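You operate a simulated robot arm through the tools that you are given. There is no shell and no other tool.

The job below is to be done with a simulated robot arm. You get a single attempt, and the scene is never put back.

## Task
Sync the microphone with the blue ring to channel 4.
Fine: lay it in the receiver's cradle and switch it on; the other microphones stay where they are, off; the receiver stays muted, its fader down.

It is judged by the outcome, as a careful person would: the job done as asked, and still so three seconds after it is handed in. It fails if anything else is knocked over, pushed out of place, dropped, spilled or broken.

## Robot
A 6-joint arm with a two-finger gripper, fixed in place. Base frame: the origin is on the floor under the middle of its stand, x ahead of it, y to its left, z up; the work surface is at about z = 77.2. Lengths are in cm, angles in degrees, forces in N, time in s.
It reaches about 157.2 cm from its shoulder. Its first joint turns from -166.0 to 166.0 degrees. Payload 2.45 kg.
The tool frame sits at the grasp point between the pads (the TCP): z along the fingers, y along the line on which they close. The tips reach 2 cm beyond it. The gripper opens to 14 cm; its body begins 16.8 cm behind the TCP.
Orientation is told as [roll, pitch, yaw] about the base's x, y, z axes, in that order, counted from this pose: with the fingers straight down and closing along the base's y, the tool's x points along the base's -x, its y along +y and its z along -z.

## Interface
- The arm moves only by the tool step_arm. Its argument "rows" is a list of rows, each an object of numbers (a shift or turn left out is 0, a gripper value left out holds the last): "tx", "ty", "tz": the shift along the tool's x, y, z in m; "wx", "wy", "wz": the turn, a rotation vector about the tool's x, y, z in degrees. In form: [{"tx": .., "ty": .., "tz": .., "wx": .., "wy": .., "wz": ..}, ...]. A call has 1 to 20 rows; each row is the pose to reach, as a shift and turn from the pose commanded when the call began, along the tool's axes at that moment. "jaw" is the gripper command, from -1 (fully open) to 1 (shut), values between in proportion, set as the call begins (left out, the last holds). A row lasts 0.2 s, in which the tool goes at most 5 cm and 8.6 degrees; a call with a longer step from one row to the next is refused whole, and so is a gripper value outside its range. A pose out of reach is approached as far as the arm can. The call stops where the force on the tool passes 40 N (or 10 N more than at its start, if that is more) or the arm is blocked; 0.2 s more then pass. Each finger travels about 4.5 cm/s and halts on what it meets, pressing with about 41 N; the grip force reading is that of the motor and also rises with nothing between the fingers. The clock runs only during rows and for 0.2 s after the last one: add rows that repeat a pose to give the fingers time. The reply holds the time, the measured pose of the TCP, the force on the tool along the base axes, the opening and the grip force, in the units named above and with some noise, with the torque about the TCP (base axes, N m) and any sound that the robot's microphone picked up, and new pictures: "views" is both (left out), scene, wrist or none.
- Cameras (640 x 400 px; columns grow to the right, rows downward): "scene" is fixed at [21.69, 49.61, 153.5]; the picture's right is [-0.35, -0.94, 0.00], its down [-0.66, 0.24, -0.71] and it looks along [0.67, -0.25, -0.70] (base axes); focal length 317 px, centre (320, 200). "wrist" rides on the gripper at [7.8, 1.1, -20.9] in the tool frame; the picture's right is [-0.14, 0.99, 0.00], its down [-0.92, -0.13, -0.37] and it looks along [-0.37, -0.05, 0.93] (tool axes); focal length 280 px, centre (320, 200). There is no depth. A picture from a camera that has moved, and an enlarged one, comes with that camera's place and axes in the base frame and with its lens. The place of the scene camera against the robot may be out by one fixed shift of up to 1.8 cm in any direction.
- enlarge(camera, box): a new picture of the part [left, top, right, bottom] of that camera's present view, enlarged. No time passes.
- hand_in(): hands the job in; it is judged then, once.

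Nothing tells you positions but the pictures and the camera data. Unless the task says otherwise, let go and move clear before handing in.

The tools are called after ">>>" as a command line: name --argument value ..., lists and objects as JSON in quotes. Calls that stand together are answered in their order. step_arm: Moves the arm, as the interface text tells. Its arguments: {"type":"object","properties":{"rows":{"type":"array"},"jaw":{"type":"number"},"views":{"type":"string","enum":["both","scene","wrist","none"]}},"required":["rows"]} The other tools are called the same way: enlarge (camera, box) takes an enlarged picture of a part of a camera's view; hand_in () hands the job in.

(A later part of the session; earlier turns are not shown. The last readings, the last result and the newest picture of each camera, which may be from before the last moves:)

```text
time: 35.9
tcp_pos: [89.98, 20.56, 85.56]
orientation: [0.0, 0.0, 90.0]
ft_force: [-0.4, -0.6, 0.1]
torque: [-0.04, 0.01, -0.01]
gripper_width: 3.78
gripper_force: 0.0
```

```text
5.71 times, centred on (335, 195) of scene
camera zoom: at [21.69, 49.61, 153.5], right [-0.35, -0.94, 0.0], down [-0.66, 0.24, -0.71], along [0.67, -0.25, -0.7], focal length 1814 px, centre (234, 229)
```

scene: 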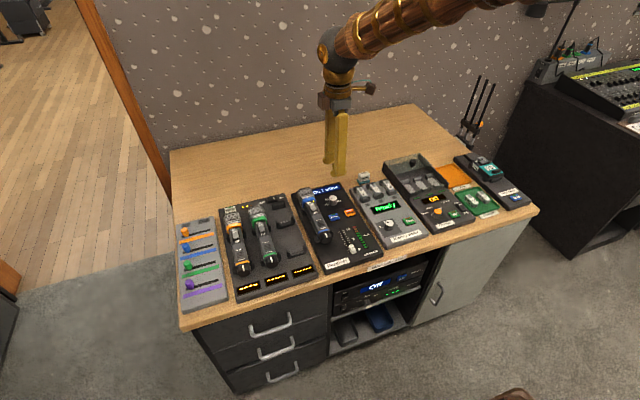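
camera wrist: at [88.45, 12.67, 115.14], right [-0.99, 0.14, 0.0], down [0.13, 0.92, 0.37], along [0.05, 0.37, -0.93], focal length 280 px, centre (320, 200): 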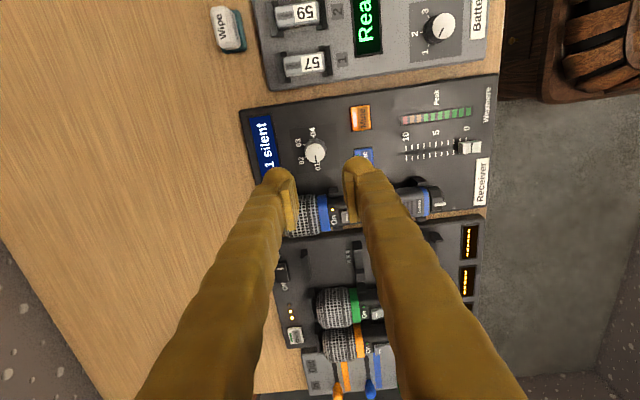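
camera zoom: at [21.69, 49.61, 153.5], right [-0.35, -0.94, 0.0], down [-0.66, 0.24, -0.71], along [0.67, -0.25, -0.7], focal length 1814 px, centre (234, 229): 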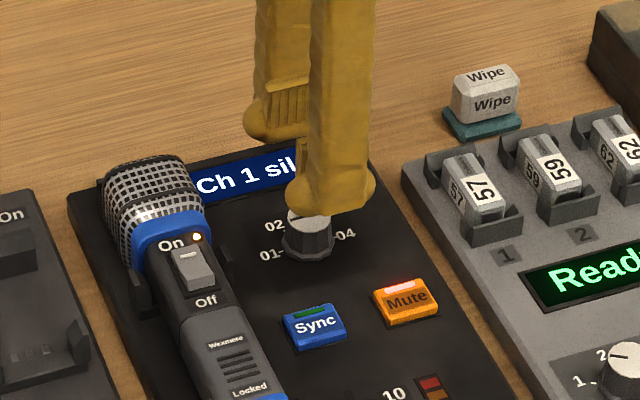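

The dial sits between the fingertips; its top is at about z=80.0 and its centre at (90.05, 20.2). I shift slightly and lower around it in steps.

>>> step_arm --rows '[{"tx": 0.0022, "tz": 0.01}, {"tx": 0.0022, "tz": 0.02}, {"tx": 0.0022, "tz": 0.03}, {"tx": 0.0022, "tz": 0.038}, {"tx": 0.0022, "tz": 0.042}, {"tx": 0.0022, "tz": 0.042}]' --views "none"

>>> enlarge --camera "wrist" --box '[260, 130, 380, 250]'

>>> enlarge --camera "scene" --box '[310, 170, 370, 230]'

```text
time: 37.3
tcp_pos: [90.16, 20.25, 81.43]
orientation: [-0.1, -0.1, 89.9]
ft_force: [-0.9, -0.5, 0.1]
torque: [0.0, 0.01, 0.02]
gripper_width: 3.77
gripper_force: 0.1
```

```text
3.33 times, centred on (320, 190) of wrist
camera zoom: at [88.94, 12.52, 102.4], right [-0.99, 0.14, 0.0], down [0.13, 0.92, 0.37], along [0.05, 0.37, -0.93], focal length 935 px, centre (320, 233)
```

zoom: 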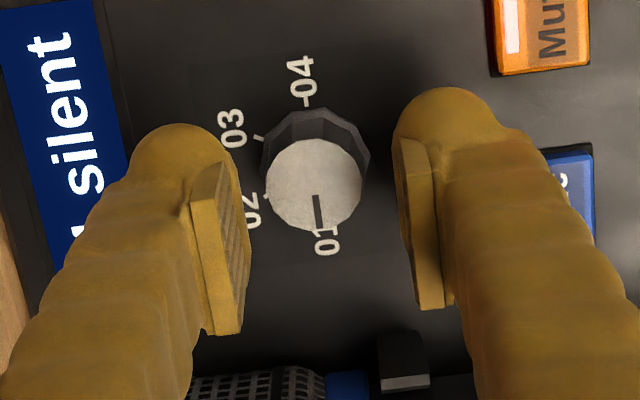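

```text
6.67 times, centred on (340, 200) of scene
camera zoom: at [21.69, 49.61, 153.5], right [-0.35, -0.94, 0.0], down [-0.66, 0.24, -0.71], along [0.67, -0.25, -0.7], focal length 2116 px, centre (187, 200)
```

zoom: 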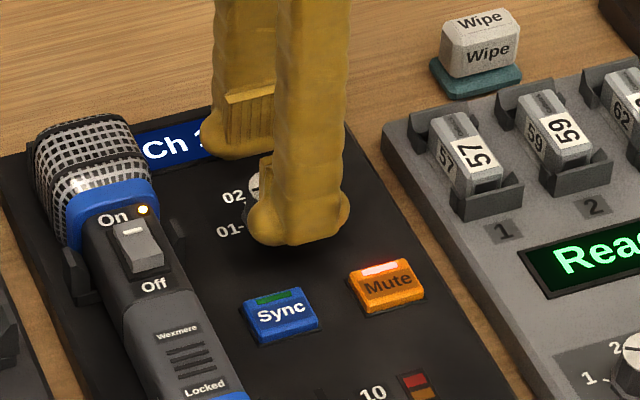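

The dial is nearly centred between the pads. I make a 1 mm correction and lower another 5 mm carefully.

>>> step_arm --rows '[{"tx": 0.001, "ty": -0.001}, {"tx": 0.001, "ty": -0.001, "tz": 0.002}, {"tx": 0.001, "ty": -0.001, "tz": 0.004}, {"tx": 0.001, "ty": -0.001, "tz": 0.004}]' --views "none"

>>> enlarge --camera "scene" --box '[310, 170, 370, 230]'

```text
time: 38.3
tcp_pos: [90.03, 20.09, 81.17]
orientation: [-0.1, -0.1, 89.9]
ft_force: [0.0, -0.4, -0.1]
torque: [0.04, 0.0, -0.03]
gripper_width: 3.75
gripper_force: 0.1
```

```text
6.67 times, centred on (340, 200) of scene
camera zoom: at [21.69, 49.61, 153.5], right [-0.35, -0.94, 0.0], down [-0.66, 0.24, -0.71], along [0.67, -0.25, -0.7], focal length 2116 px, centre (187, 200)
```

zoom: 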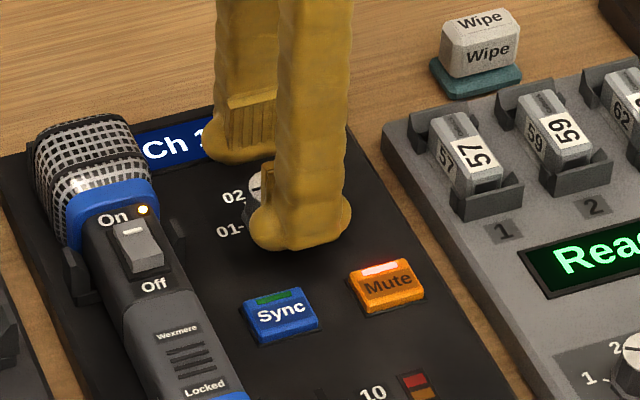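

>>> step_arm --rows '[{"tz": 0.001}, {"tz": 0.002}, {"tz": 0.002}]' --views "none"

>>> step_arm --rows '[{"tz": 0.001}, {"tz": 0.002}, {"tz": 0.002}]' --views "none"

>>> enlarge --camera "wrist" --box '[260, 130, 380, 250]'

```text
time: 39.1
tcp_pos: [90.12, 20.05, 80.96]
orientation: [-0.1, 0.0, 90.0]
ft_force: [0.6, -0.2, -0.1]
torque: [0.01, 0.0, 0.01]
gripper_width: 3.79
gripper_force: 0.0
```

```text
time: 39.9
tcp_pos: [90.2, 20.12, 80.81]
orientation: [-0.1, -0.1, 90.1]
ft_force: [0.2, -0.4, 0.8]
torque: [-0.02, -0.01, 0.0]
gripper_width: 3.79
gripper_force: 0.1
```

```text
3.33 times, centred on (320, 190) of wrist
camera zoom: at [89.01, 12.35, 101.61], right [-0.99, 0.14, 0.0], down [0.13, 0.92, 0.37], along [0.05, 0.37, -0.93], focal length 935 px, centre (320, 233)
```

zoom: 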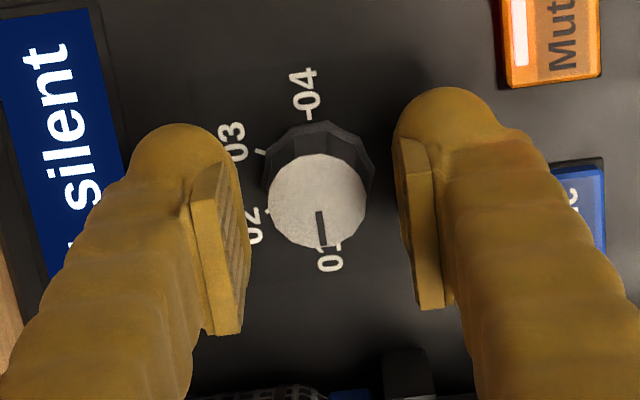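

The pads straddle the dial well. I close on it.

>>> step_arm --rows '[{"tz": 0}, {"tz": 0}, {"tz": 0}, {"tz": 0}]' --jaw 1 --views "none"

>>> enlarge --camera "wrist" --box '[260, 130, 380, 250]'

>>> enlarge --camera "scene" --box '[310, 170, 370, 230]'

```text
time: 40.5
tcp_pos: [90.2, 20.19, 81.63]
orientation: [-0.5, -0.1, 90.0]
ft_force: [-25.0, -1.4, 63.5]
torque: [-0.04, 1.12, 0.0]
gripper_width: 0.61
gripper_force: 13.1
stopped in row 2: the force on the tool passed its limit at 48 N (the readings are from after the stop); the commanded pose is now the measured one
```

```text
3.33 times, centred on (320, 190) of wrist
camera zoom: at [88.95, 12.37, 102.4], right [-0.99, 0.14, -0.01], down [0.12, 0.92, 0.37], along [0.06, 0.37, -0.93], focal length 935 px, centre (320, 233)
```

zoom: 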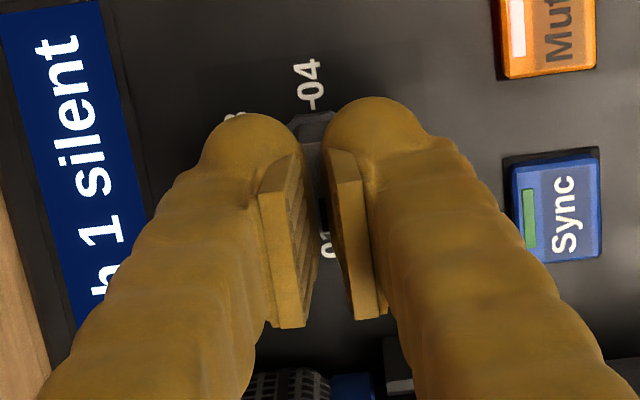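

```text
6.67 times, centred on (340, 200) of scene
camera zoom: at [21.69, 49.61, 153.5], right [-0.35, -0.94, 0.0], down [-0.66, 0.24, -0.71], along [0.67, -0.25, -0.7], focal length 2116 px, centre (187, 200)
```

zoom: 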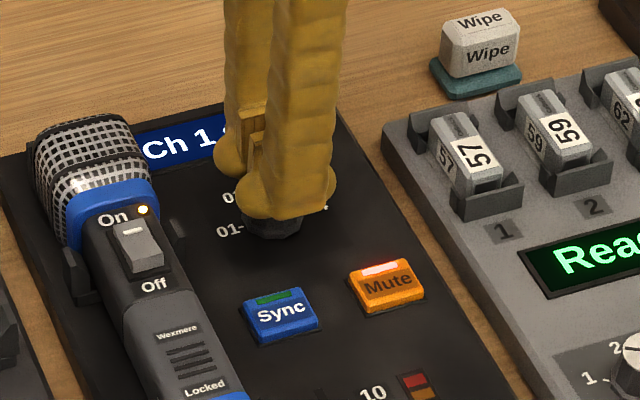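

The rounded fingertips slid up over the dial's top instead of gripping it; I had been too high. I raise clear first, open, and re-check that nothing changed.

>>> step_arm --rows '[{"tz": -0.01}, {"tz": -0.03}, {"tz": -0.05}, {"tz": -0.05}]' --views "none"

>>> step_arm --rows '[{"tz": 0}, {"tz": 0}, {"tz": 0}]' --jaw 0.457

>>> enlarge --camera "wrist" --box '[260, 110, 380, 230]'

>>> enlarge --camera "scene" --box '[300, 170, 380, 250]'

```text
time: 41.5
tcp_pos: [90.17, 20.19, 86.17]
orientation: [-0.3, -0.2, 90.0]
ft_force: [0.7, -0.3, -0.7]
torque: [-0.01, 0.01, 0.02]
gripper_width: 0.0
gripper_force: 29.5
```

```text
time: 42.3
tcp_pos: [90.06, 20.06, 86.05]
orientation: [-0.3, -0.1, 89.9]
ft_force: [-0.6, 0.1, 0.0]
torque: [0.01, 0.0, 0.0]
gripper_width: 3.84
gripper_force: 0.2
camera wrist: at [88.87, 12.36, 106.98], right [-0.99, 0.14, -0.01], down [0.13, 0.92, 0.37], along [0.06, 0.37, -0.93], focal length 280 px, centre (320, 200)
```

scene: 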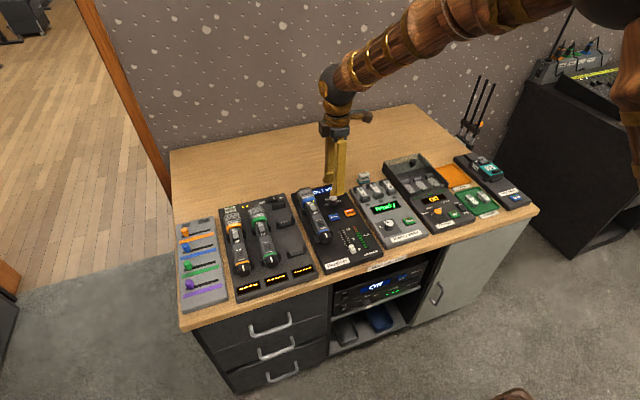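
wrist: 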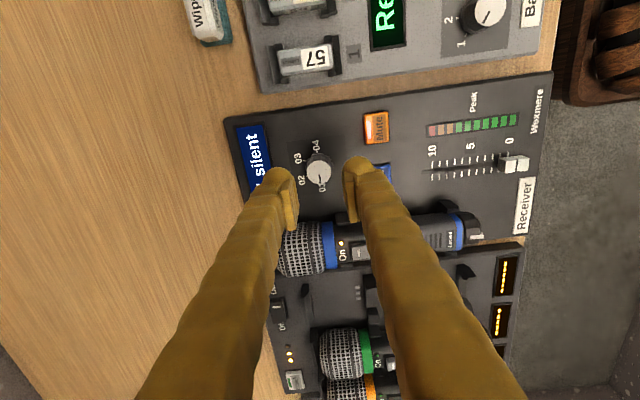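

```text
3.33 times, centred on (320, 170) of wrist
camera zoom: at [88.87, 12.36, 106.98], right [-0.99, 0.14, -0.01], down [0.13, 0.92, 0.37], along [0.06, 0.37, -0.93], focal length 935 px, centre (320, 300)
```

zoom: 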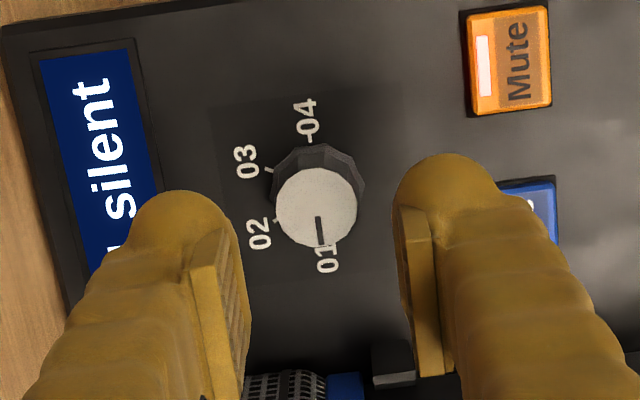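

```text
5.00 times, centred on (340, 210) of scene
camera zoom: at [21.69, 49.61, 153.5], right [-0.35, -0.94, 0.0], down [-0.66, 0.24, -0.71], along [0.67, -0.25, -0.7], focal length 1587 px, centre (220, 150)
```

zoom: 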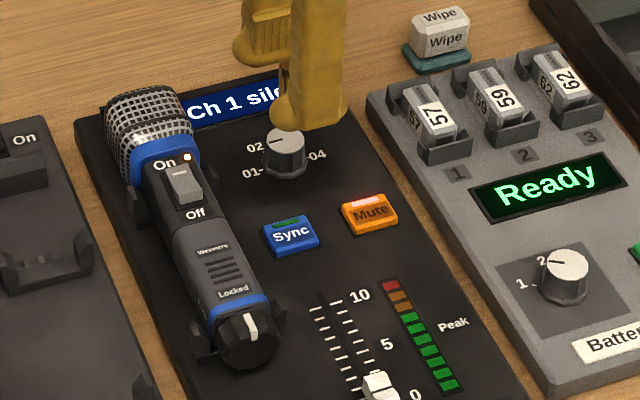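

The dial and everything else are unchanged. From that contact I now take the dial's top at z≈79.75 and the panel at about 78.0, so I go deeper this time: first to TCP 81.1, then in small steps to feel the panel.

>>> step_arm --rows '[{"tz": 0.015}, {"tz": 0.03}, {"tz": 0.045}, {"tz": 0.052}, {"tz": 0.054}, {"tz": 0.054}]' --views "none"

>>> step_arm --rows '[{"tz": 0.001}, {"tz": 0.002}, {"tz": 0.002}]' --views "none"

>>> step_arm --rows '[{"tz": 0.0005}, {"tz": 0.001}, {"tz": 0.001}]' --views "none"

```text
time: 43.7
tcp_pos: [90.05, 20.09, 80.61]
orientation: [-0.3, -0.1, 89.9]
ft_force: [-0.7, 0.5, -0.4]
torque: [0.01, 0.01, -0.03]
gripper_width: 3.81
gripper_force: 0.0
```

```text
time: 44.5
tcp_pos: [90.21, 20.14, 80.39]
orientation: [-0.3, -0.1, 90.0]
ft_force: [0.6, -0.4, 0.5]
torque: [-0.01, 0.01, 0.0]
gripper_width: 3.78
gripper_force: 0.1
```

```text
time: 45.3
tcp_pos: [90.2, 20.16, 80.35]
orientation: [-0.3, -0.1, 90.0]
ft_force: [0.5, -0.2, 0.0]
torque: [0.01, -0.04, -0.02]
gripper_width: 3.79
gripper_force: 0.1
```

Tips are at about z=78.35 without touching the panel. I look, then continue in 1 mm steps.

>>> step_arm --rows '[{"tz": 0.0005}, {"tz": 0.001}, {"tz": 0.001}]' --views "none"

>>> enlarge --camera "wrist" --box '[260, 130, 380, 250]'

>>> enlarge --camera "scene" --box '[310, 170, 370, 230]'

```text
time: 46.1
tcp_pos: [90.18, 20.18, 80.3]
orientation: [-0.4, -0.2, 90.0]
ft_force: [0.8, 0.6, 0.1]
torque: [0.0, 0.01, 0.06]
gripper_width: 3.78
gripper_force: 0.1
```

```text
3.33 times, centred on (320, 190) of wrist
camera zoom: at [89.01, 12.37, 101.17], right [-0.99, 0.14, -0.01], down [0.13, 0.92, 0.37], along [0.06, 0.37, -0.93], focal length 935 px, centre (320, 233)
```

zoom: 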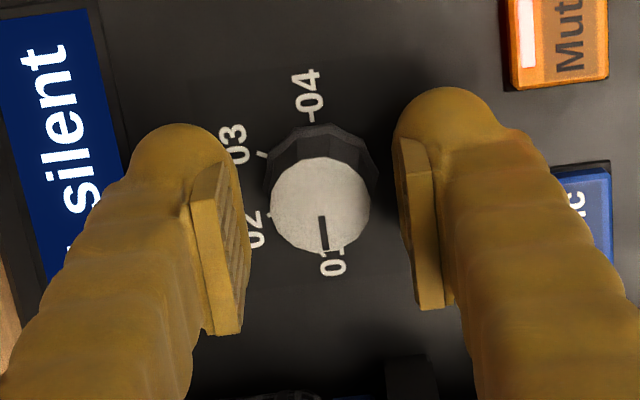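

```text
6.67 times, centred on (340, 200) of scene
camera zoom: at [21.69, 49.61, 153.5], right [-0.35, -0.94, 0.0], down [-0.66, 0.24, -0.71], along [0.67, -0.25, -0.7], focal length 2116 px, centre (187, 200)
```

zoom: 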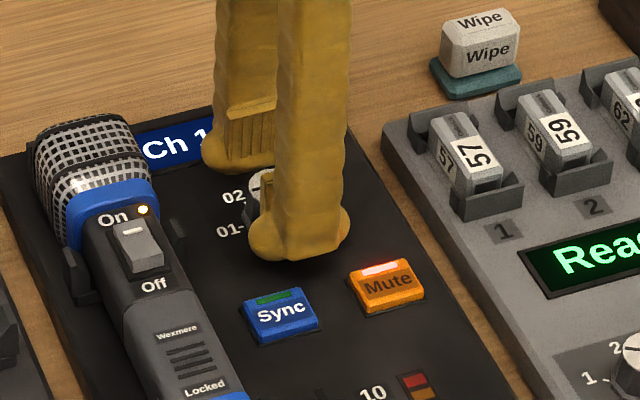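

>>> step_arm --rows '[{"tz": 0.0005}, {"tz": 0.001}, {"tz": 0.001}]' --views "none"

>>> step_arm --rows '[{"tz": 0.0005}, {"tz": 0.001}, {"tz": 0.001}]' --views "none"

>>> step_arm --rows '[{"tz": 0.0005}, {"tz": 0.001}, {"tz": 0.001}]' --views "none"

```text
time: 46.9
tcp_pos: [90.24, 20.09, 80.21]
orientation: [-0.3, -0.1, 90.0]
ft_force: [-0.1, -0.7, 0.3]
torque: [0.02, 0.03, 0.02]
gripper_width: 3.8
gripper_force: 0.1
```

```text
time: 47.7
tcp_pos: [90.28, 20.12, 79.96]
orientation: [-0.2, -0.1, 90.0]
ft_force: [0.4, 0.1, 0.6]
torque: [0.03, -0.01, 0.0]
gripper_width: 3.79
gripper_force: 0.0
```

```text
time: 48.5
tcp_pos: [90.24, 20.21, 79.89]
orientation: [-0.3, -0.2, 89.9]
ft_force: [-0.1, 0.8, 1.2]
torque: [-0.02, 0.01, 0.0]
gripper_width: 3.76
gripper_force: 0.0
```

The tips are near the panel now. I close on the dial at this depth.

>>> step_arm --rows '[{"tz": 0}, {"tz": 0}, {"tz": 0}, {"tz": 0}]' --jaw 1 --views "none"

>>> enlarge --camera "wrist" --box '[260, 130, 380, 250]'

```text
time: 49.5
tcp_pos: [90.24, 20.16, 79.97]
orientation: [-0.2, -0.1, 90.0]
ft_force: [-5.1, 0.1, 0.3]
torque: [-0.02, 0.08, -0.01]
gripper_width: 2.47
gripper_force: 44.3
```

```text
3.33 times, centred on (320, 190) of wrist
camera zoom: at [89.02, 12.34, 100.83], right [-0.99, 0.14, 0.0], down [0.13, 0.92, 0.37], along [0.06, 0.37, -0.93], focal length 935 px, centre (320, 233)
```

zoom: 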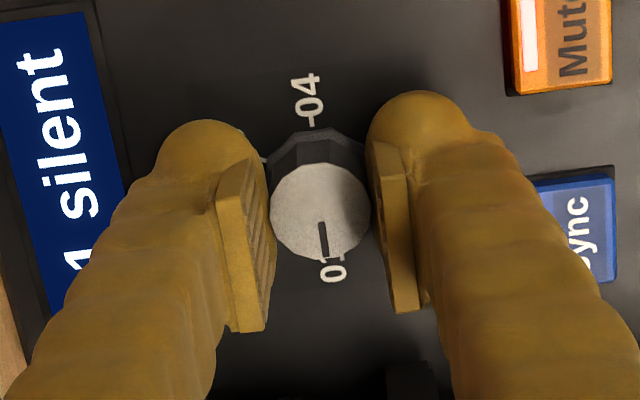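

The grip on the dial is firm (2.47 cm, 44 N) and centred. I turn it clockwise 48° first and check.

>>> step_arm --rows '[{"wz": 8}, {"wz": 16}, {"wz": 24}, {"wz": 32}, {"wz": 40}, {"wz": 48}, {"wz": 48}]'

>>> enlarge --camera "wrist" --box '[240, 100, 400, 260]'

>>> enlarge --camera "scene" --box '[300, 160, 380, 240]'

```text
time: 51.1
tcp_pos: [90.19, 20.06, 80.02]
orientation: [-0.1, -0.3, 42.0]
ft_force: [-8.2, -2.3, -3.8]
torque: [0.0, 0.13, -0.01]
gripper_width: 2.46
gripper_force: 45.0
camera wrist: at [83.55, 15.75, 100.82], right [-0.56, 0.83, 0.0], down [0.77, 0.52, 0.37], along [0.31, 0.21, -0.93], focal length 280 px, centre (320, 200)
```

scene: 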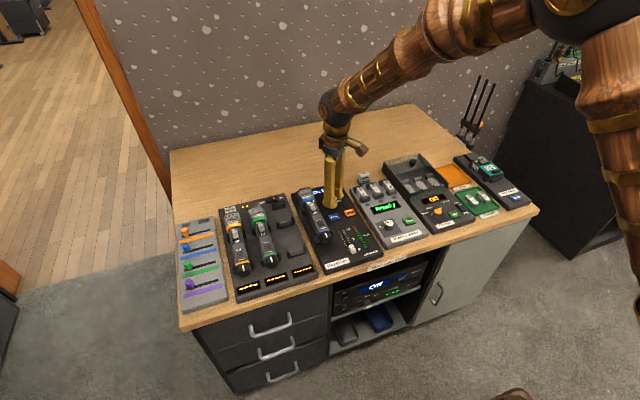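
wrist: 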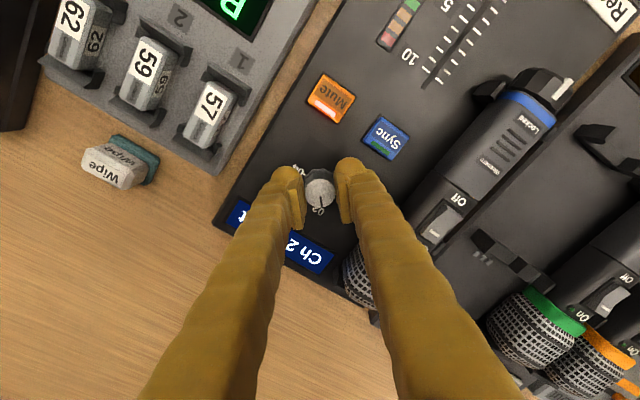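

```text
2.50 times, centred on (320, 180) of wrist
camera zoom: at [83.55, 15.75, 100.82], right [-0.56, 0.83, 0.0], down [0.77, 0.52, 0.37], along [0.31, 0.21, -0.93], focal length 701 px, centre (320, 250)
```

zoom: 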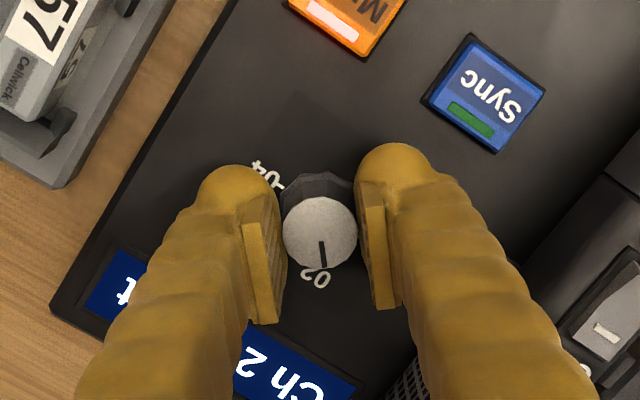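

```text
5.00 times, centred on (340, 200) of scene
camera zoom: at [21.69, 49.61, 153.5], right [-0.35, -0.94, 0.0], down [-0.66, 0.24, -0.71], along [0.67, -0.25, -0.7], focal length 1587 px, centre (220, 200)
```

zoom: 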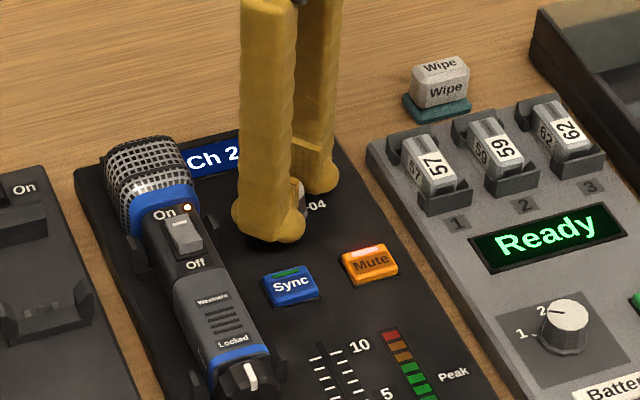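

The dial turns with the gripper and the display already reads "Ch 2". I continue clockwise another 66°.

>>> step_arm --rows '[{"wz": 8}, {"wz": 16}, {"wz": 24}, {"wz": 32}, {"wz": 40}, {"wz": 48}, {"wz": 56}, {"wz": 64}, {"wz": 72}, {"wz": 72}]' --views "scene"

>>> enlarge --camera "wrist" --box '[240, 100, 400, 260]'

>>> enlarge --camera "scene" --box '[300, 160, 380, 240]'

```text
time: 53.3
tcp_pos: [90.27, 20.12, 79.88]
orientation: [0.2, -0.1, -30.0]
ft_force: [-16.0, 13.7, -17.6]
torque: [0.16, 0.24, 0.01]
gripper_width: 2.44
gripper_force: 45.2
```

scene: 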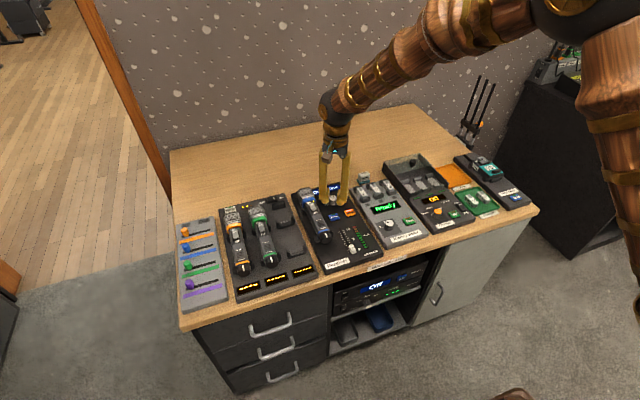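

```text
2.50 times, centred on (320, 180) of wrist
camera zoom: at [83.87, 25.03, 100.84], right [0.61, 0.79, 0.0], down [0.73, -0.57, 0.37], along [0.3, -0.22, -0.93], focal length 701 px, centre (320, 250)
```

zoom: 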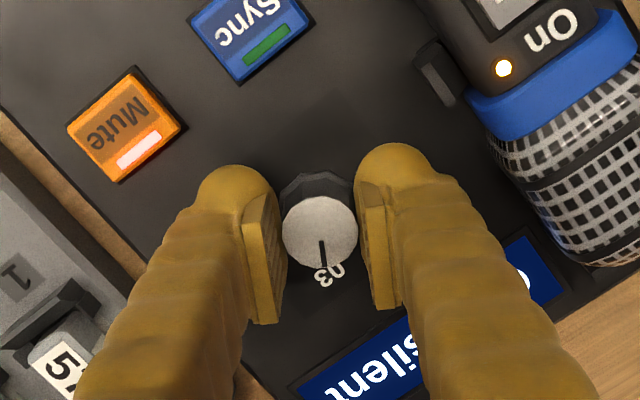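

```text
5.00 times, centred on (340, 200) of scene
camera zoom: at [21.69, 49.61, 153.5], right [-0.35, -0.94, 0.0], down [-0.66, 0.24, -0.71], along [0.67, -0.25, -0.7], focal length 1587 px, centre (220, 200)
```

zoom: 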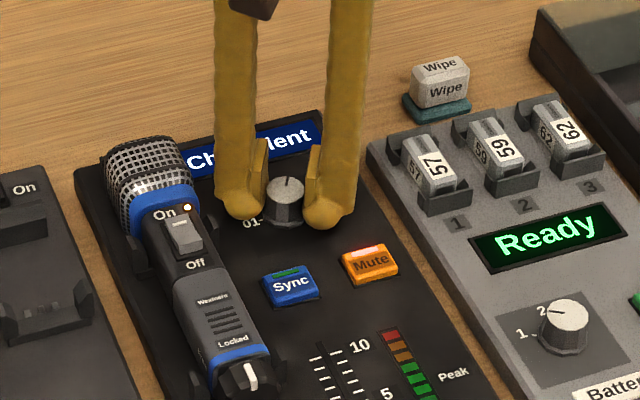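

The pointer is at 03 now. A side force of some 16 N shows the axis is slightly off, so I shift the gripper under 1 mm to relieve it and then turn the remaining 60° to 04.

>>> step_arm --rows '[{"tx": 0.0008, "ty": 0.0001, "tz": 0.0006}, {"tx": 0.0008, "ty": 0.0001, "tz": 0.0006}]' --views "none"

>>> step_arm --rows '[{"wz": 8}, {"wz": 16}, {"wz": 24}, {"wz": 32}, {"wz": 32}]' --views "none"

```text
time: 53.9
tcp_pos: [90.19, 20.18, 79.92]
orientation: [0.3, -0.3, -30.0]
ft_force: [-16.0, 4.5, -4.0]
torque: [0.07, 0.16, -0.05]
gripper_width: 2.46
gripper_force: 44.9
```

```text
time: 55.1
tcp_pos: [90.28, 20.18, 80.01]
orientation: [0.4, -0.1, -62.1]
ft_force: [3.3, -15.2, 8.6]
torque: [-0.21, -0.01, 0.02]
gripper_width: 2.47
gripper_force: 45.0
```

>>> step_arm --rows '[{"wz": 7}, {"wz": 14}, {"wz": 21}, {"wz": 28}, {"wz": 28}]' --views "none"

>>> enlarge --camera "wrist" --box '[240, 100, 400, 260]'

>>> enlarge --camera "scene" --box '[300, 160, 380, 240]'

```text
time: 56.3
tcp_pos: [90.15, 20.16, 79.94]
orientation: [0.4, 0.1, -90.0]
ft_force: [7.9, -19.9, 29.9]
torque: [-0.14, -0.1, 0.02]
gripper_width: 2.43
gripper_force: 44.5
```

```text
2.50 times, centred on (320, 180) of wrist
camera zoom: at [91.15, 28.0, 100.89], right [0.99, -0.14, 0.01], down [-0.13, -0.92, 0.37], along [-0.04, -0.36, -0.93], focal length 701 px, centre (320, 250)
```

zoom: 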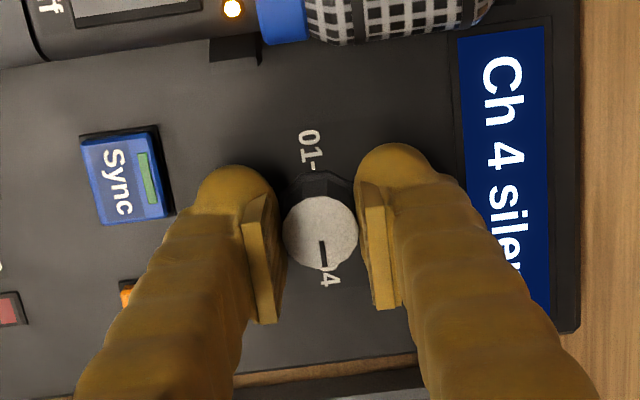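

```text
5.00 times, centred on (340, 200) of scene
camera zoom: at [21.69, 49.61, 153.5], right [-0.35, -0.94, 0.0], down [-0.66, 0.24, -0.71], along [0.67, -0.25, -0.7], focal length 1587 px, centre (220, 200)
```

zoom: 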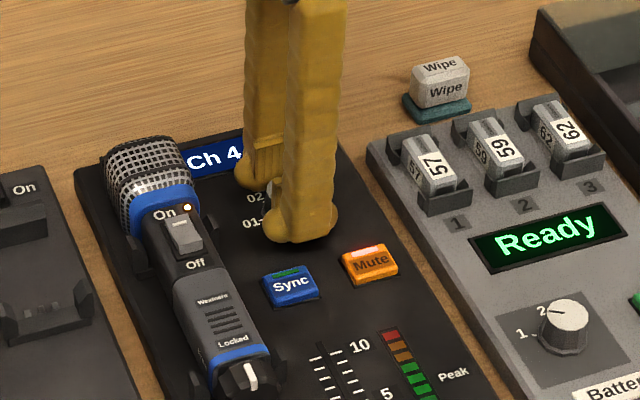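

The display now reads "Ch 4 silent" and the pointer is at 04. I open slightly and rise straight up.

>>> step_arm --rows '[{"tz": 0}, {"tz": 0}, {"tz": 0}]' --jaw 0.5 --views "none"

>>> step_arm --rows '[{"tz": -0.01}, {"tz": -0.03}, {"tz": -0.06}, {"tz": -0.1}, {"tz": -0.13}, {"tz": -0.13}]'

>>> enlarge --camera "wrist" --box '[220, 60, 420, 220]'

>>> enlarge --camera "scene" --box '[290, 170, 390, 260]'

```text
time: 57.1
tcp_pos: [90.14, 20.12, 79.83]
orientation: [0.3, 0.2, -90.0]
ft_force: [-0.1, -0.1, 0.0]
torque: [0.02, 0.01, 0.05]
gripper_width: 3.49
gripper_force: 0.1
```

```text
time: 58.5
tcp_pos: [90.19, 20.24, 92.99]
orientation: [0.2, 0.0, -90.0]
ft_force: [-0.1, -0.4, 0.0]
torque: [0.01, 0.0, -0.02]
gripper_width: 3.5
gripper_force: 0.1
camera wrist: at [91.12, 28.05, 113.94], right [0.99, -0.14, 0.01], down [-0.13, -0.92, 0.37], along [-0.05, -0.36, -0.93], focal length 280 px, centre (320, 200)
```

scene: 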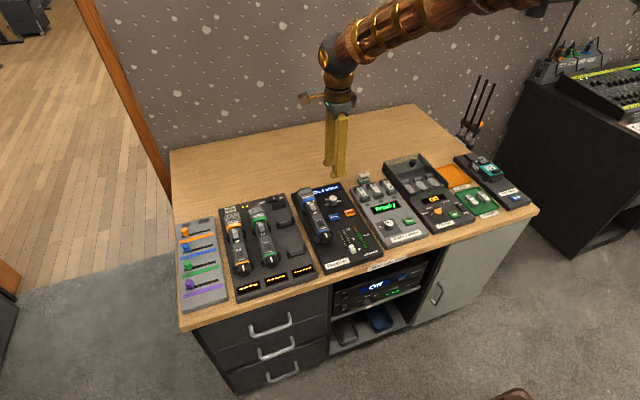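
wrist: 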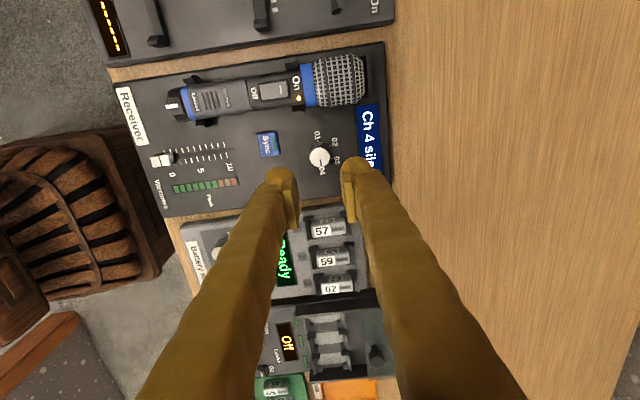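

```text
2.50 times, centred on (320, 140) of wrist
camera zoom: at [91.12, 28.05, 113.94], right [0.99, -0.14, 0.01], down [-0.13, -0.92, 0.37], along [-0.05, -0.36, -0.93], focal length 701 px, centre (320, 350)
```

zoom: 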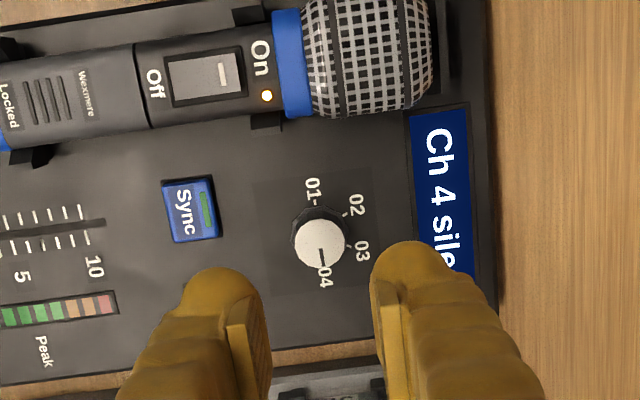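

```text
4.44 times, centred on (340, 215) of scene
camera zoom: at [21.69, 49.61, 153.5], right [-0.35, -0.94, 0.0], down [-0.66, 0.24, -0.71], along [0.67, -0.25, -0.7], focal length 1411 px, centre (231, 133)
```

zoom: 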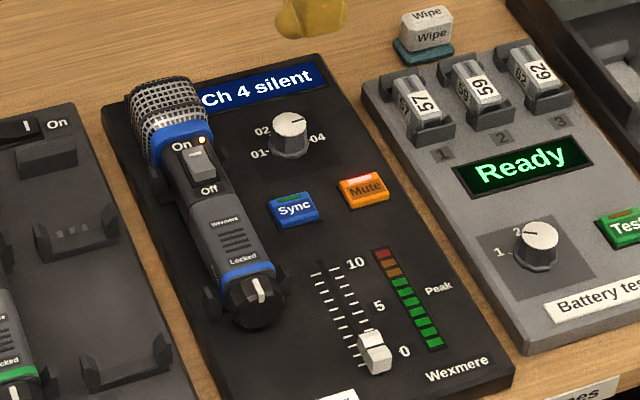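

The receiver reads "Ch 4 silent" with the pointer at 04, mute lit and fader at 0. Next I turn the gripper back to yaw 0, close the fingers and go above the Sync button at about (84.0, 22.6).

>>> step_arm --rows '[{"tx": 0.002, "ty": -0.005, "wz": -8}, {"tx": 0.004, "ty": -0.01, "wz": -16}, {"tx": 0.006, "ty": -0.015, "wz": -24}, {"tx": 0.008, "ty": -0.02, "wz": -32}, {"tx": 0.01, "ty": -0.025, "wz": -40}, {"tx": 0.012, "ty": -0.03, "wz": -48}, {"tx": 0.014, "ty": -0.035, "wz": -56}, {"tx": 0.016, "ty": -0.04, "wz": -64}, {"tx": 0.018, "ty": -0.045, "wz": -72}, {"tx": 0.02, "ty": -0.05, "wz": -80}, {"tx": 0.022, "ty": -0.055, "wz": -88}, {"tx": 0.024, "ty": -0.06, "wz": -90}, {"tx": 0.024, "ty": -0.06, "wz": -90}]' --jaw 1 --views "wrist"

>>> step_arm --rows '[{"tz": 0.025}, {"tz": 0.05}, {"tz": 0.08}, {"tz": 0.095}, {"tz": 0.095}]' --views "none"

>>> enlarge --camera "wrist" --box '[260, 120, 380, 240]'

>>> enlarge --camera "scene" --box '[300, 170, 380, 250]'

```text
time: 61.3
tcp_pos: [84.23, 22.58, 92.83]
orientation: [0.0, -0.3, 0.1]
ft_force: [-0.4, -0.7, -0.8]
torque: [0.01, 0.02, -0.01]
gripper_width: 0.0
gripper_force: 29.1
camera wrist: at [76.2, 23.7, 113.74], right [0.14, 0.99, 0.0], down [0.92, -0.13, 0.37], along [0.37, -0.05, -0.93], focal length 280 px, centre (320, 200)
```

wrist: 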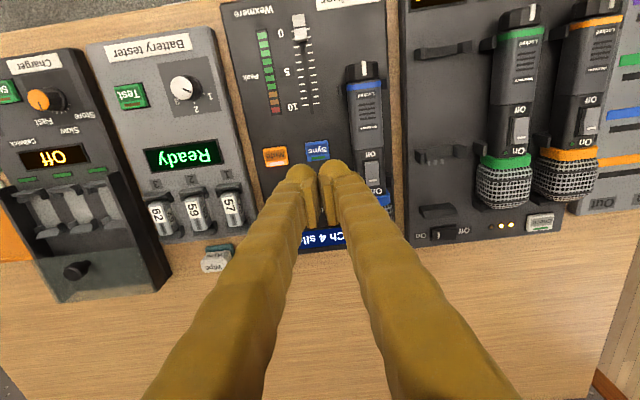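

```text
time: 62.5
tcp_pos: [84.16, 22.52, 83.39]
orientation: [0.1, -0.2, -0.1]
ft_force: [0.0, 0.1, -0.2]
torque: [0.0, -0.02, 0.02]
gripper_width: 0.01
gripper_force: 29.1
```

```text
3.33 times, centred on (320, 180) of wrist
camera zoom: at [76.22, 23.67, 104.23], right [0.14, 0.99, 0.0], down [0.92, -0.13, 0.37], along [0.37, -0.05, -0.93], focal length 935 px, centre (320, 267)
```

zoom: 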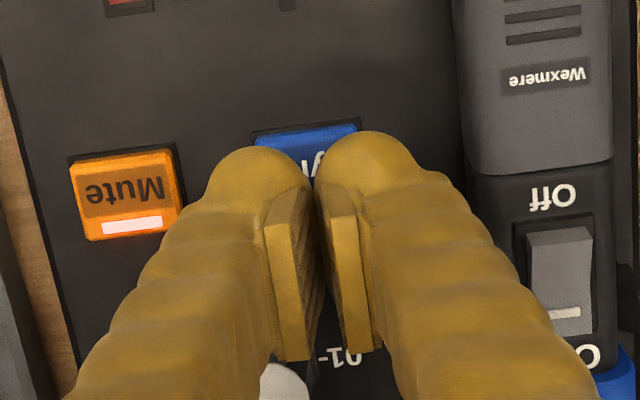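

```text
5.00 times, centred on (340, 210) of scene
camera zoom: at [21.69, 49.61, 153.5], right [-0.35, -0.94, 0.0], down [-0.66, 0.24, -0.71], along [0.67, -0.25, -0.7], focal length 1587 px, centre (220, 150)
```

zoom: 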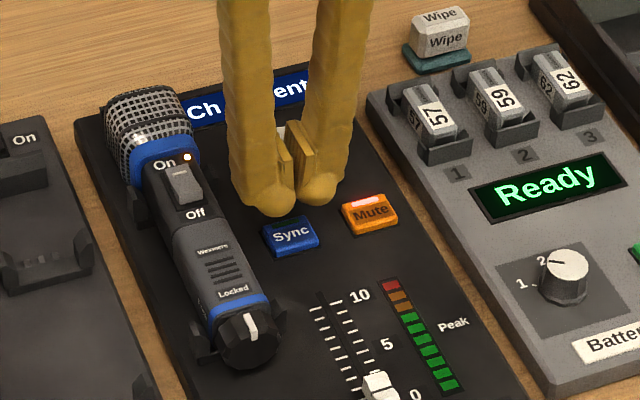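

The closed fingertips are above the Sync button. I lower to just above it, then press in millimetre steps.

>>> step_arm --rows '[{"tx": 0.001, "ty": -0.001, "tz": 0.01}, {"tx": 0.001, "ty": -0.001, "tz": 0.018}, {"tx": 0.001, "ty": -0.001, "tz": 0.018}]' --views "none"

>>> step_arm --rows '[{"tz": 0.001}, {"tz": 0.002}, {"tz": 0.003}, {"tz": 0.003}]' --views "none"

>>> step_arm --rows '[{"tz": 0.001}, {"tz": 0.001}]' --views "none"

>>> step_arm --rows '[{"tz": 0.001}, {"tz": 0.001}]' --views "none"

```text
time: 63.3
tcp_pos: [84.08, 22.46, 81.7]
orientation: [0.2, -0.3, 0.0]
ft_force: [-0.4, 0.5, -0.6]
torque: [-0.01, -0.01, 0.04]
gripper_width: 0.0
gripper_force: 29.3
```

```text
time: 64.3
tcp_pos: [84.04, 22.47, 81.13]
orientation: [0.1, -0.3, 0.0]
ft_force: [0.2, 0.1, -0.1]
torque: [0.0, 0.0, -0.01]
gripper_width: 0.02
gripper_force: 29.2
```

```text
time: 64.9
tcp_pos: [84.02, 22.45, 81.15]
orientation: [0.1, -0.3, 0.0]
ft_force: [0.2, -0.3, -0.7]
torque: [0.02, 0.0, 0.01]
gripper_width: 0.01
gripper_force: 29.4
```

```text
time: 65.5
tcp_pos: [83.99, 22.46, 81.14]
orientation: [0.2, -0.3, 0.0]
ft_force: [-0.1, -0.5, -0.3]
torque: [0.02, 0.01, 0.02]
gripper_width: 0.0
gripper_force: 29.7
```

>>> step_arm --rows '[{"tz": 0.001}, {"tz": 0.002}, {"tz": 0.002}]' --views "none"

>>> step_arm --rows '[{"tz": 0.001}, {"tz": 0.001}]' --views "none"

>>> step_arm --rows '[{"tz": 0.001}, {"tz": 0.001}]' --views "none"

>>> enlarge --camera "scene" --box '[310, 180, 370, 240]'

```text
time: 66.3
tcp_pos: [84.15, 22.42, 80.87]
orientation: [0.1, -0.4, -0.1]
ft_force: [-0.9, -0.5, -0.4]
torque: [0.0, -0.01, -0.01]
gripper_width: 0.0
gripper_force: 29.7
```

```text
time: 66.9
tcp_pos: [84.03, 22.53, 80.82]
orientation: [0.2, -0.3, -0.1]
ft_force: [-0.1, -0.4, -0.2]
torque: [0.01, -0.01, -0.02]
gripper_width: 0.01
gripper_force: 29.9
```

```text
time: 67.5
tcp_pos: [83.99, 22.48, 80.61]
orientation: [0.1, -0.2, 0.0]
ft_force: [0.7, -0.2, 0.4]
torque: [0.03, 0.01, 0.0]
gripper_width: 0.0
gripper_force: 29.8
```

```text
6.67 times, centred on (340, 210) of scene
camera zoom: at [21.69, 49.61, 153.5], right [-0.35, -0.94, 0.0], down [-0.66, 0.24, -0.71], along [0.67, -0.25, -0.7], focal length 2116 px, centre (187, 133)
```

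zoom: 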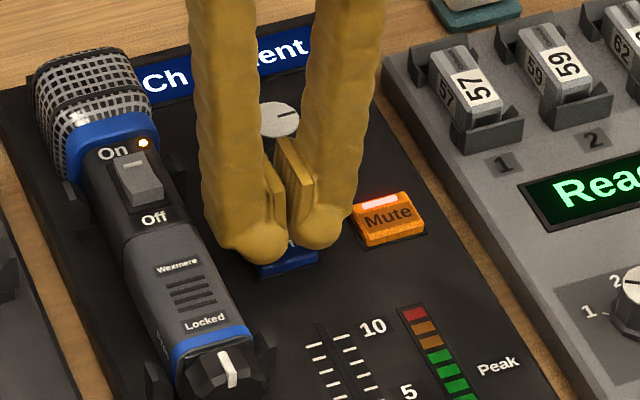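

>>> step_arm --rows '[{"tz": 0.001}, {"tz": 0.001}]' --views "none"

>>> step_arm --rows '[{"tz": 0.001}, {"tz": 0.001}]' --views "none"

>>> step_arm --rows '[{"tz": 0.001}, {"tz": 0.001}]' --views "none"

>>> enlarge --camera "scene" --box '[310, 180, 370, 240]'

```text
time: 68.1
tcp_pos: [84.03, 22.55, 80.61]
orientation: [0.1, -0.3, 0.1]
ft_force: [0.0, -0.3, -0.7]
torque: [0.03, 0.01, 0.0]
gripper_width: 0.0
gripper_force: 29.4
```

```text
time: 68.7
tcp_pos: [84.04, 22.59, 80.39]
orientation: [0.1, -0.4, -0.1]
ft_force: [-0.9, -0.2, -0.2]
torque: [0.03, 0.02, 0.0]
gripper_width: 0.03
gripper_force: 29.5
```

```text
time: 69.3
tcp_pos: [84.02, 22.48, 80.41]
orientation: [0.1, -0.3, 0.0]
ft_force: [0.4, 0.5, 0.4]
torque: [0.01, -0.02, 0.02]
gripper_width: 0.0
gripper_force: 29.4
```

```text
6.67 times, centred on (340, 210) of scene
camera zoom: at [21.69, 49.61, 153.5], right [-0.35, -0.94, 0.0], down [-0.66, 0.24, -0.71], along [0.67, -0.25, -0.7], focal length 2116 px, centre (187, 133)
```

zoom: 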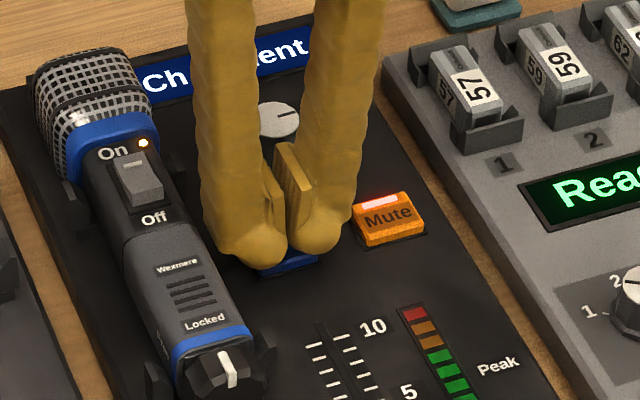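

>>> step_arm --rows '[{"tz": 0.001}, {"tz": 0.001}]' --views "none"

>>> step_arm --rows '[{"tz": 0.001}, {"tz": 0.001}]' --views "none"

>>> step_arm --rows '[{"tz": 0.001}, {"tz": 0.001}]' --views "none"

>>> enlarge --camera "scene" --box '[310, 180, 370, 240]'

>>> enlarge --camera "wrist" --box '[250, 120, 390, 260]'

```text
time: 69.9
tcp_pos: [83.99, 22.59, 80.31]
orientation: [0.2, -0.2, -0.1]
ft_force: [0.2, 0.0, 0.1]
torque: [0.01, 0.02, -0.05]
gripper_width: 0.0
gripper_force: 29.3
```

```text
time: 70.5
tcp_pos: [84.0, 22.48, 80.14]
orientation: [0.2, -0.4, 0.0]
ft_force: [0.8, 0.5, 0.1]
torque: [0.04, 0.01, 0.02]
gripper_width: 0.0
gripper_force: 29.7
```

```text
time: 71.1
tcp_pos: [84.02, 22.51, 80.04]
orientation: [0.1, -0.2, 0.0]
ft_force: [-0.3, 0.2, 0.2]
torque: [0.02, 0.01, 0.0]
gripper_width: 0.0
gripper_force: 29.3
```

```text
6.67 times, centred on (340, 210) of scene
camera zoom: at [21.69, 49.61, 153.5], right [-0.35, -0.94, 0.0], down [-0.66, 0.24, -0.71], along [0.67, -0.25, -0.7], focal length 2116 px, centre (187, 133)
```

zoom: 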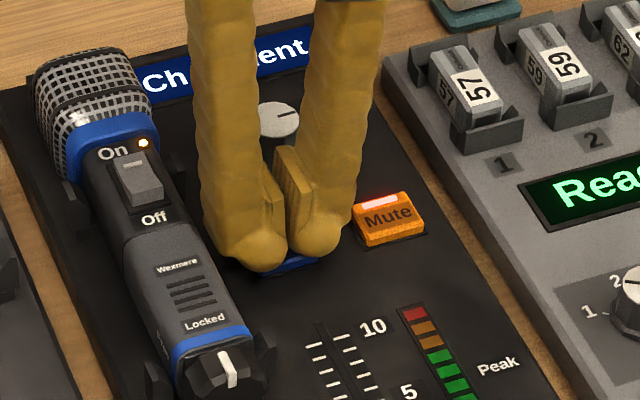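

```text
2.86 times, centred on (320, 190) of wrist
camera zoom: at [76.14, 23.58, 100.93], right [0.14, 0.99, 0.0], down [0.92, -0.13, 0.37], along [0.37, -0.05, -0.93], focal length 801 px, centre (320, 229)
```

zoom: 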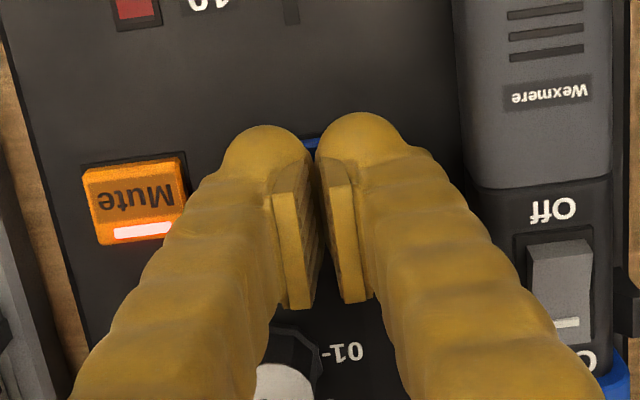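

>>> step_arm --rows '[{"tz": 0.001}, {"tz": 0.001}]' --views "none"

>>> step_arm --rows '[{"tz": 0.001}, {"tz": 0.001}]' --views "none"

>>> step_arm --rows '[{"tz": 0.001}, {"tz": 0.001}]' --views "none"

```text
time: 71.7
tcp_pos: [83.98, 22.57, 79.97]
orientation: [0.0, -0.4, 0.1]
ft_force: [0.3, 0.6, 0.1]
torque: [0.02, 0.03, 0.02]
gripper_width: 0.0
gripper_force: 29.3
```

```text
time: 72.3
tcp_pos: [84.03, 22.6, 79.9]
orientation: [0.1, -0.3, 0.0]
ft_force: [1.4, -0.2, 0.3]
torque: [-0.03, 0.0, -0.01]
gripper_width: 0.0
gripper_force: 29.5
```

```text
time: 72.9
tcp_pos: [84.17, 22.36, 79.68]
orientation: [0.1, -0.3, 0.0]
ft_force: [-0.2, 0.5, 1.4]
torque: [-0.01, -0.01, -0.05]
gripper_width: 0.61
gripper_force: 29.4
```

>>> enlarge --camera "scene" --box '[310, 180, 370, 240]'

>>> enlarge --camera "wrist" --box '[250, 120, 390, 260]'

```text
6.67 times, centred on (340, 210) of scene
camera zoom: at [21.69, 49.61, 153.5], right [-0.35, -0.94, 0.0], down [-0.66, 0.24, -0.71], along [0.67, -0.25, -0.7], focal length 2116 px, centre (187, 133)
```

zoom: 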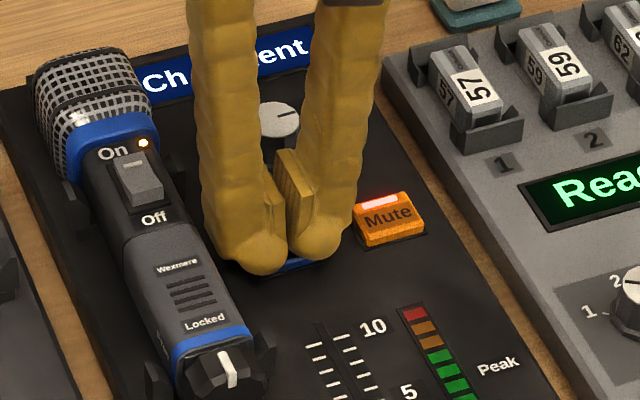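

```text
2.86 times, centred on (320, 190) of wrist
camera zoom: at [76.18, 23.52, 100.64], right [0.14, 0.99, 0.0], down [0.92, -0.13, 0.37], along [0.37, -0.05, -0.93], focal length 801 px, centre (320, 229)
```

zoom: 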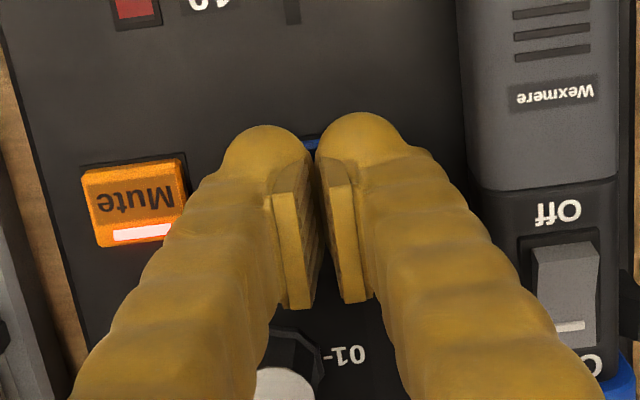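

>>> step_arm --rows '[{"tz": 0.0005}, {"tz": 0.0005}]' --views "none"

>>> step_arm --rows '[{"tz": 0.0005}, {"tz": 0.0005}]' --views "none"

>>> step_arm --rows '[{"tz": 0.0005}, {"tz": 0.0005}]' --views "none"

```text
time: 73.5
tcp_pos: [84.02, 22.27, 79.82]
orientation: [0.1, -0.2, 0.0]
ft_force: [0.6, -0.5, 2.2]
torque: [0.01, -0.01, 0.01]
gripper_width: 0.61
gripper_force: 28.9
heard: click
```

```text
time: 74.1
tcp_pos: [84.22, 22.43, 79.67]
orientation: [0.1, -0.3, 0.0]
ft_force: [0.2, -0.7, 2.1]
torque: [0.0, 0.05, -0.01]
gripper_width: 0.58
gripper_force: 29.9
```

```text
time: 74.7
tcp_pos: [84.07, 22.51, 79.57]
orientation: [0.0, -0.3, -0.1]
ft_force: [-0.1, -1.2, 3.1]
torque: [-0.03, 0.02, 0.0]
gripper_width: 0.59
gripper_force: 29.5
```

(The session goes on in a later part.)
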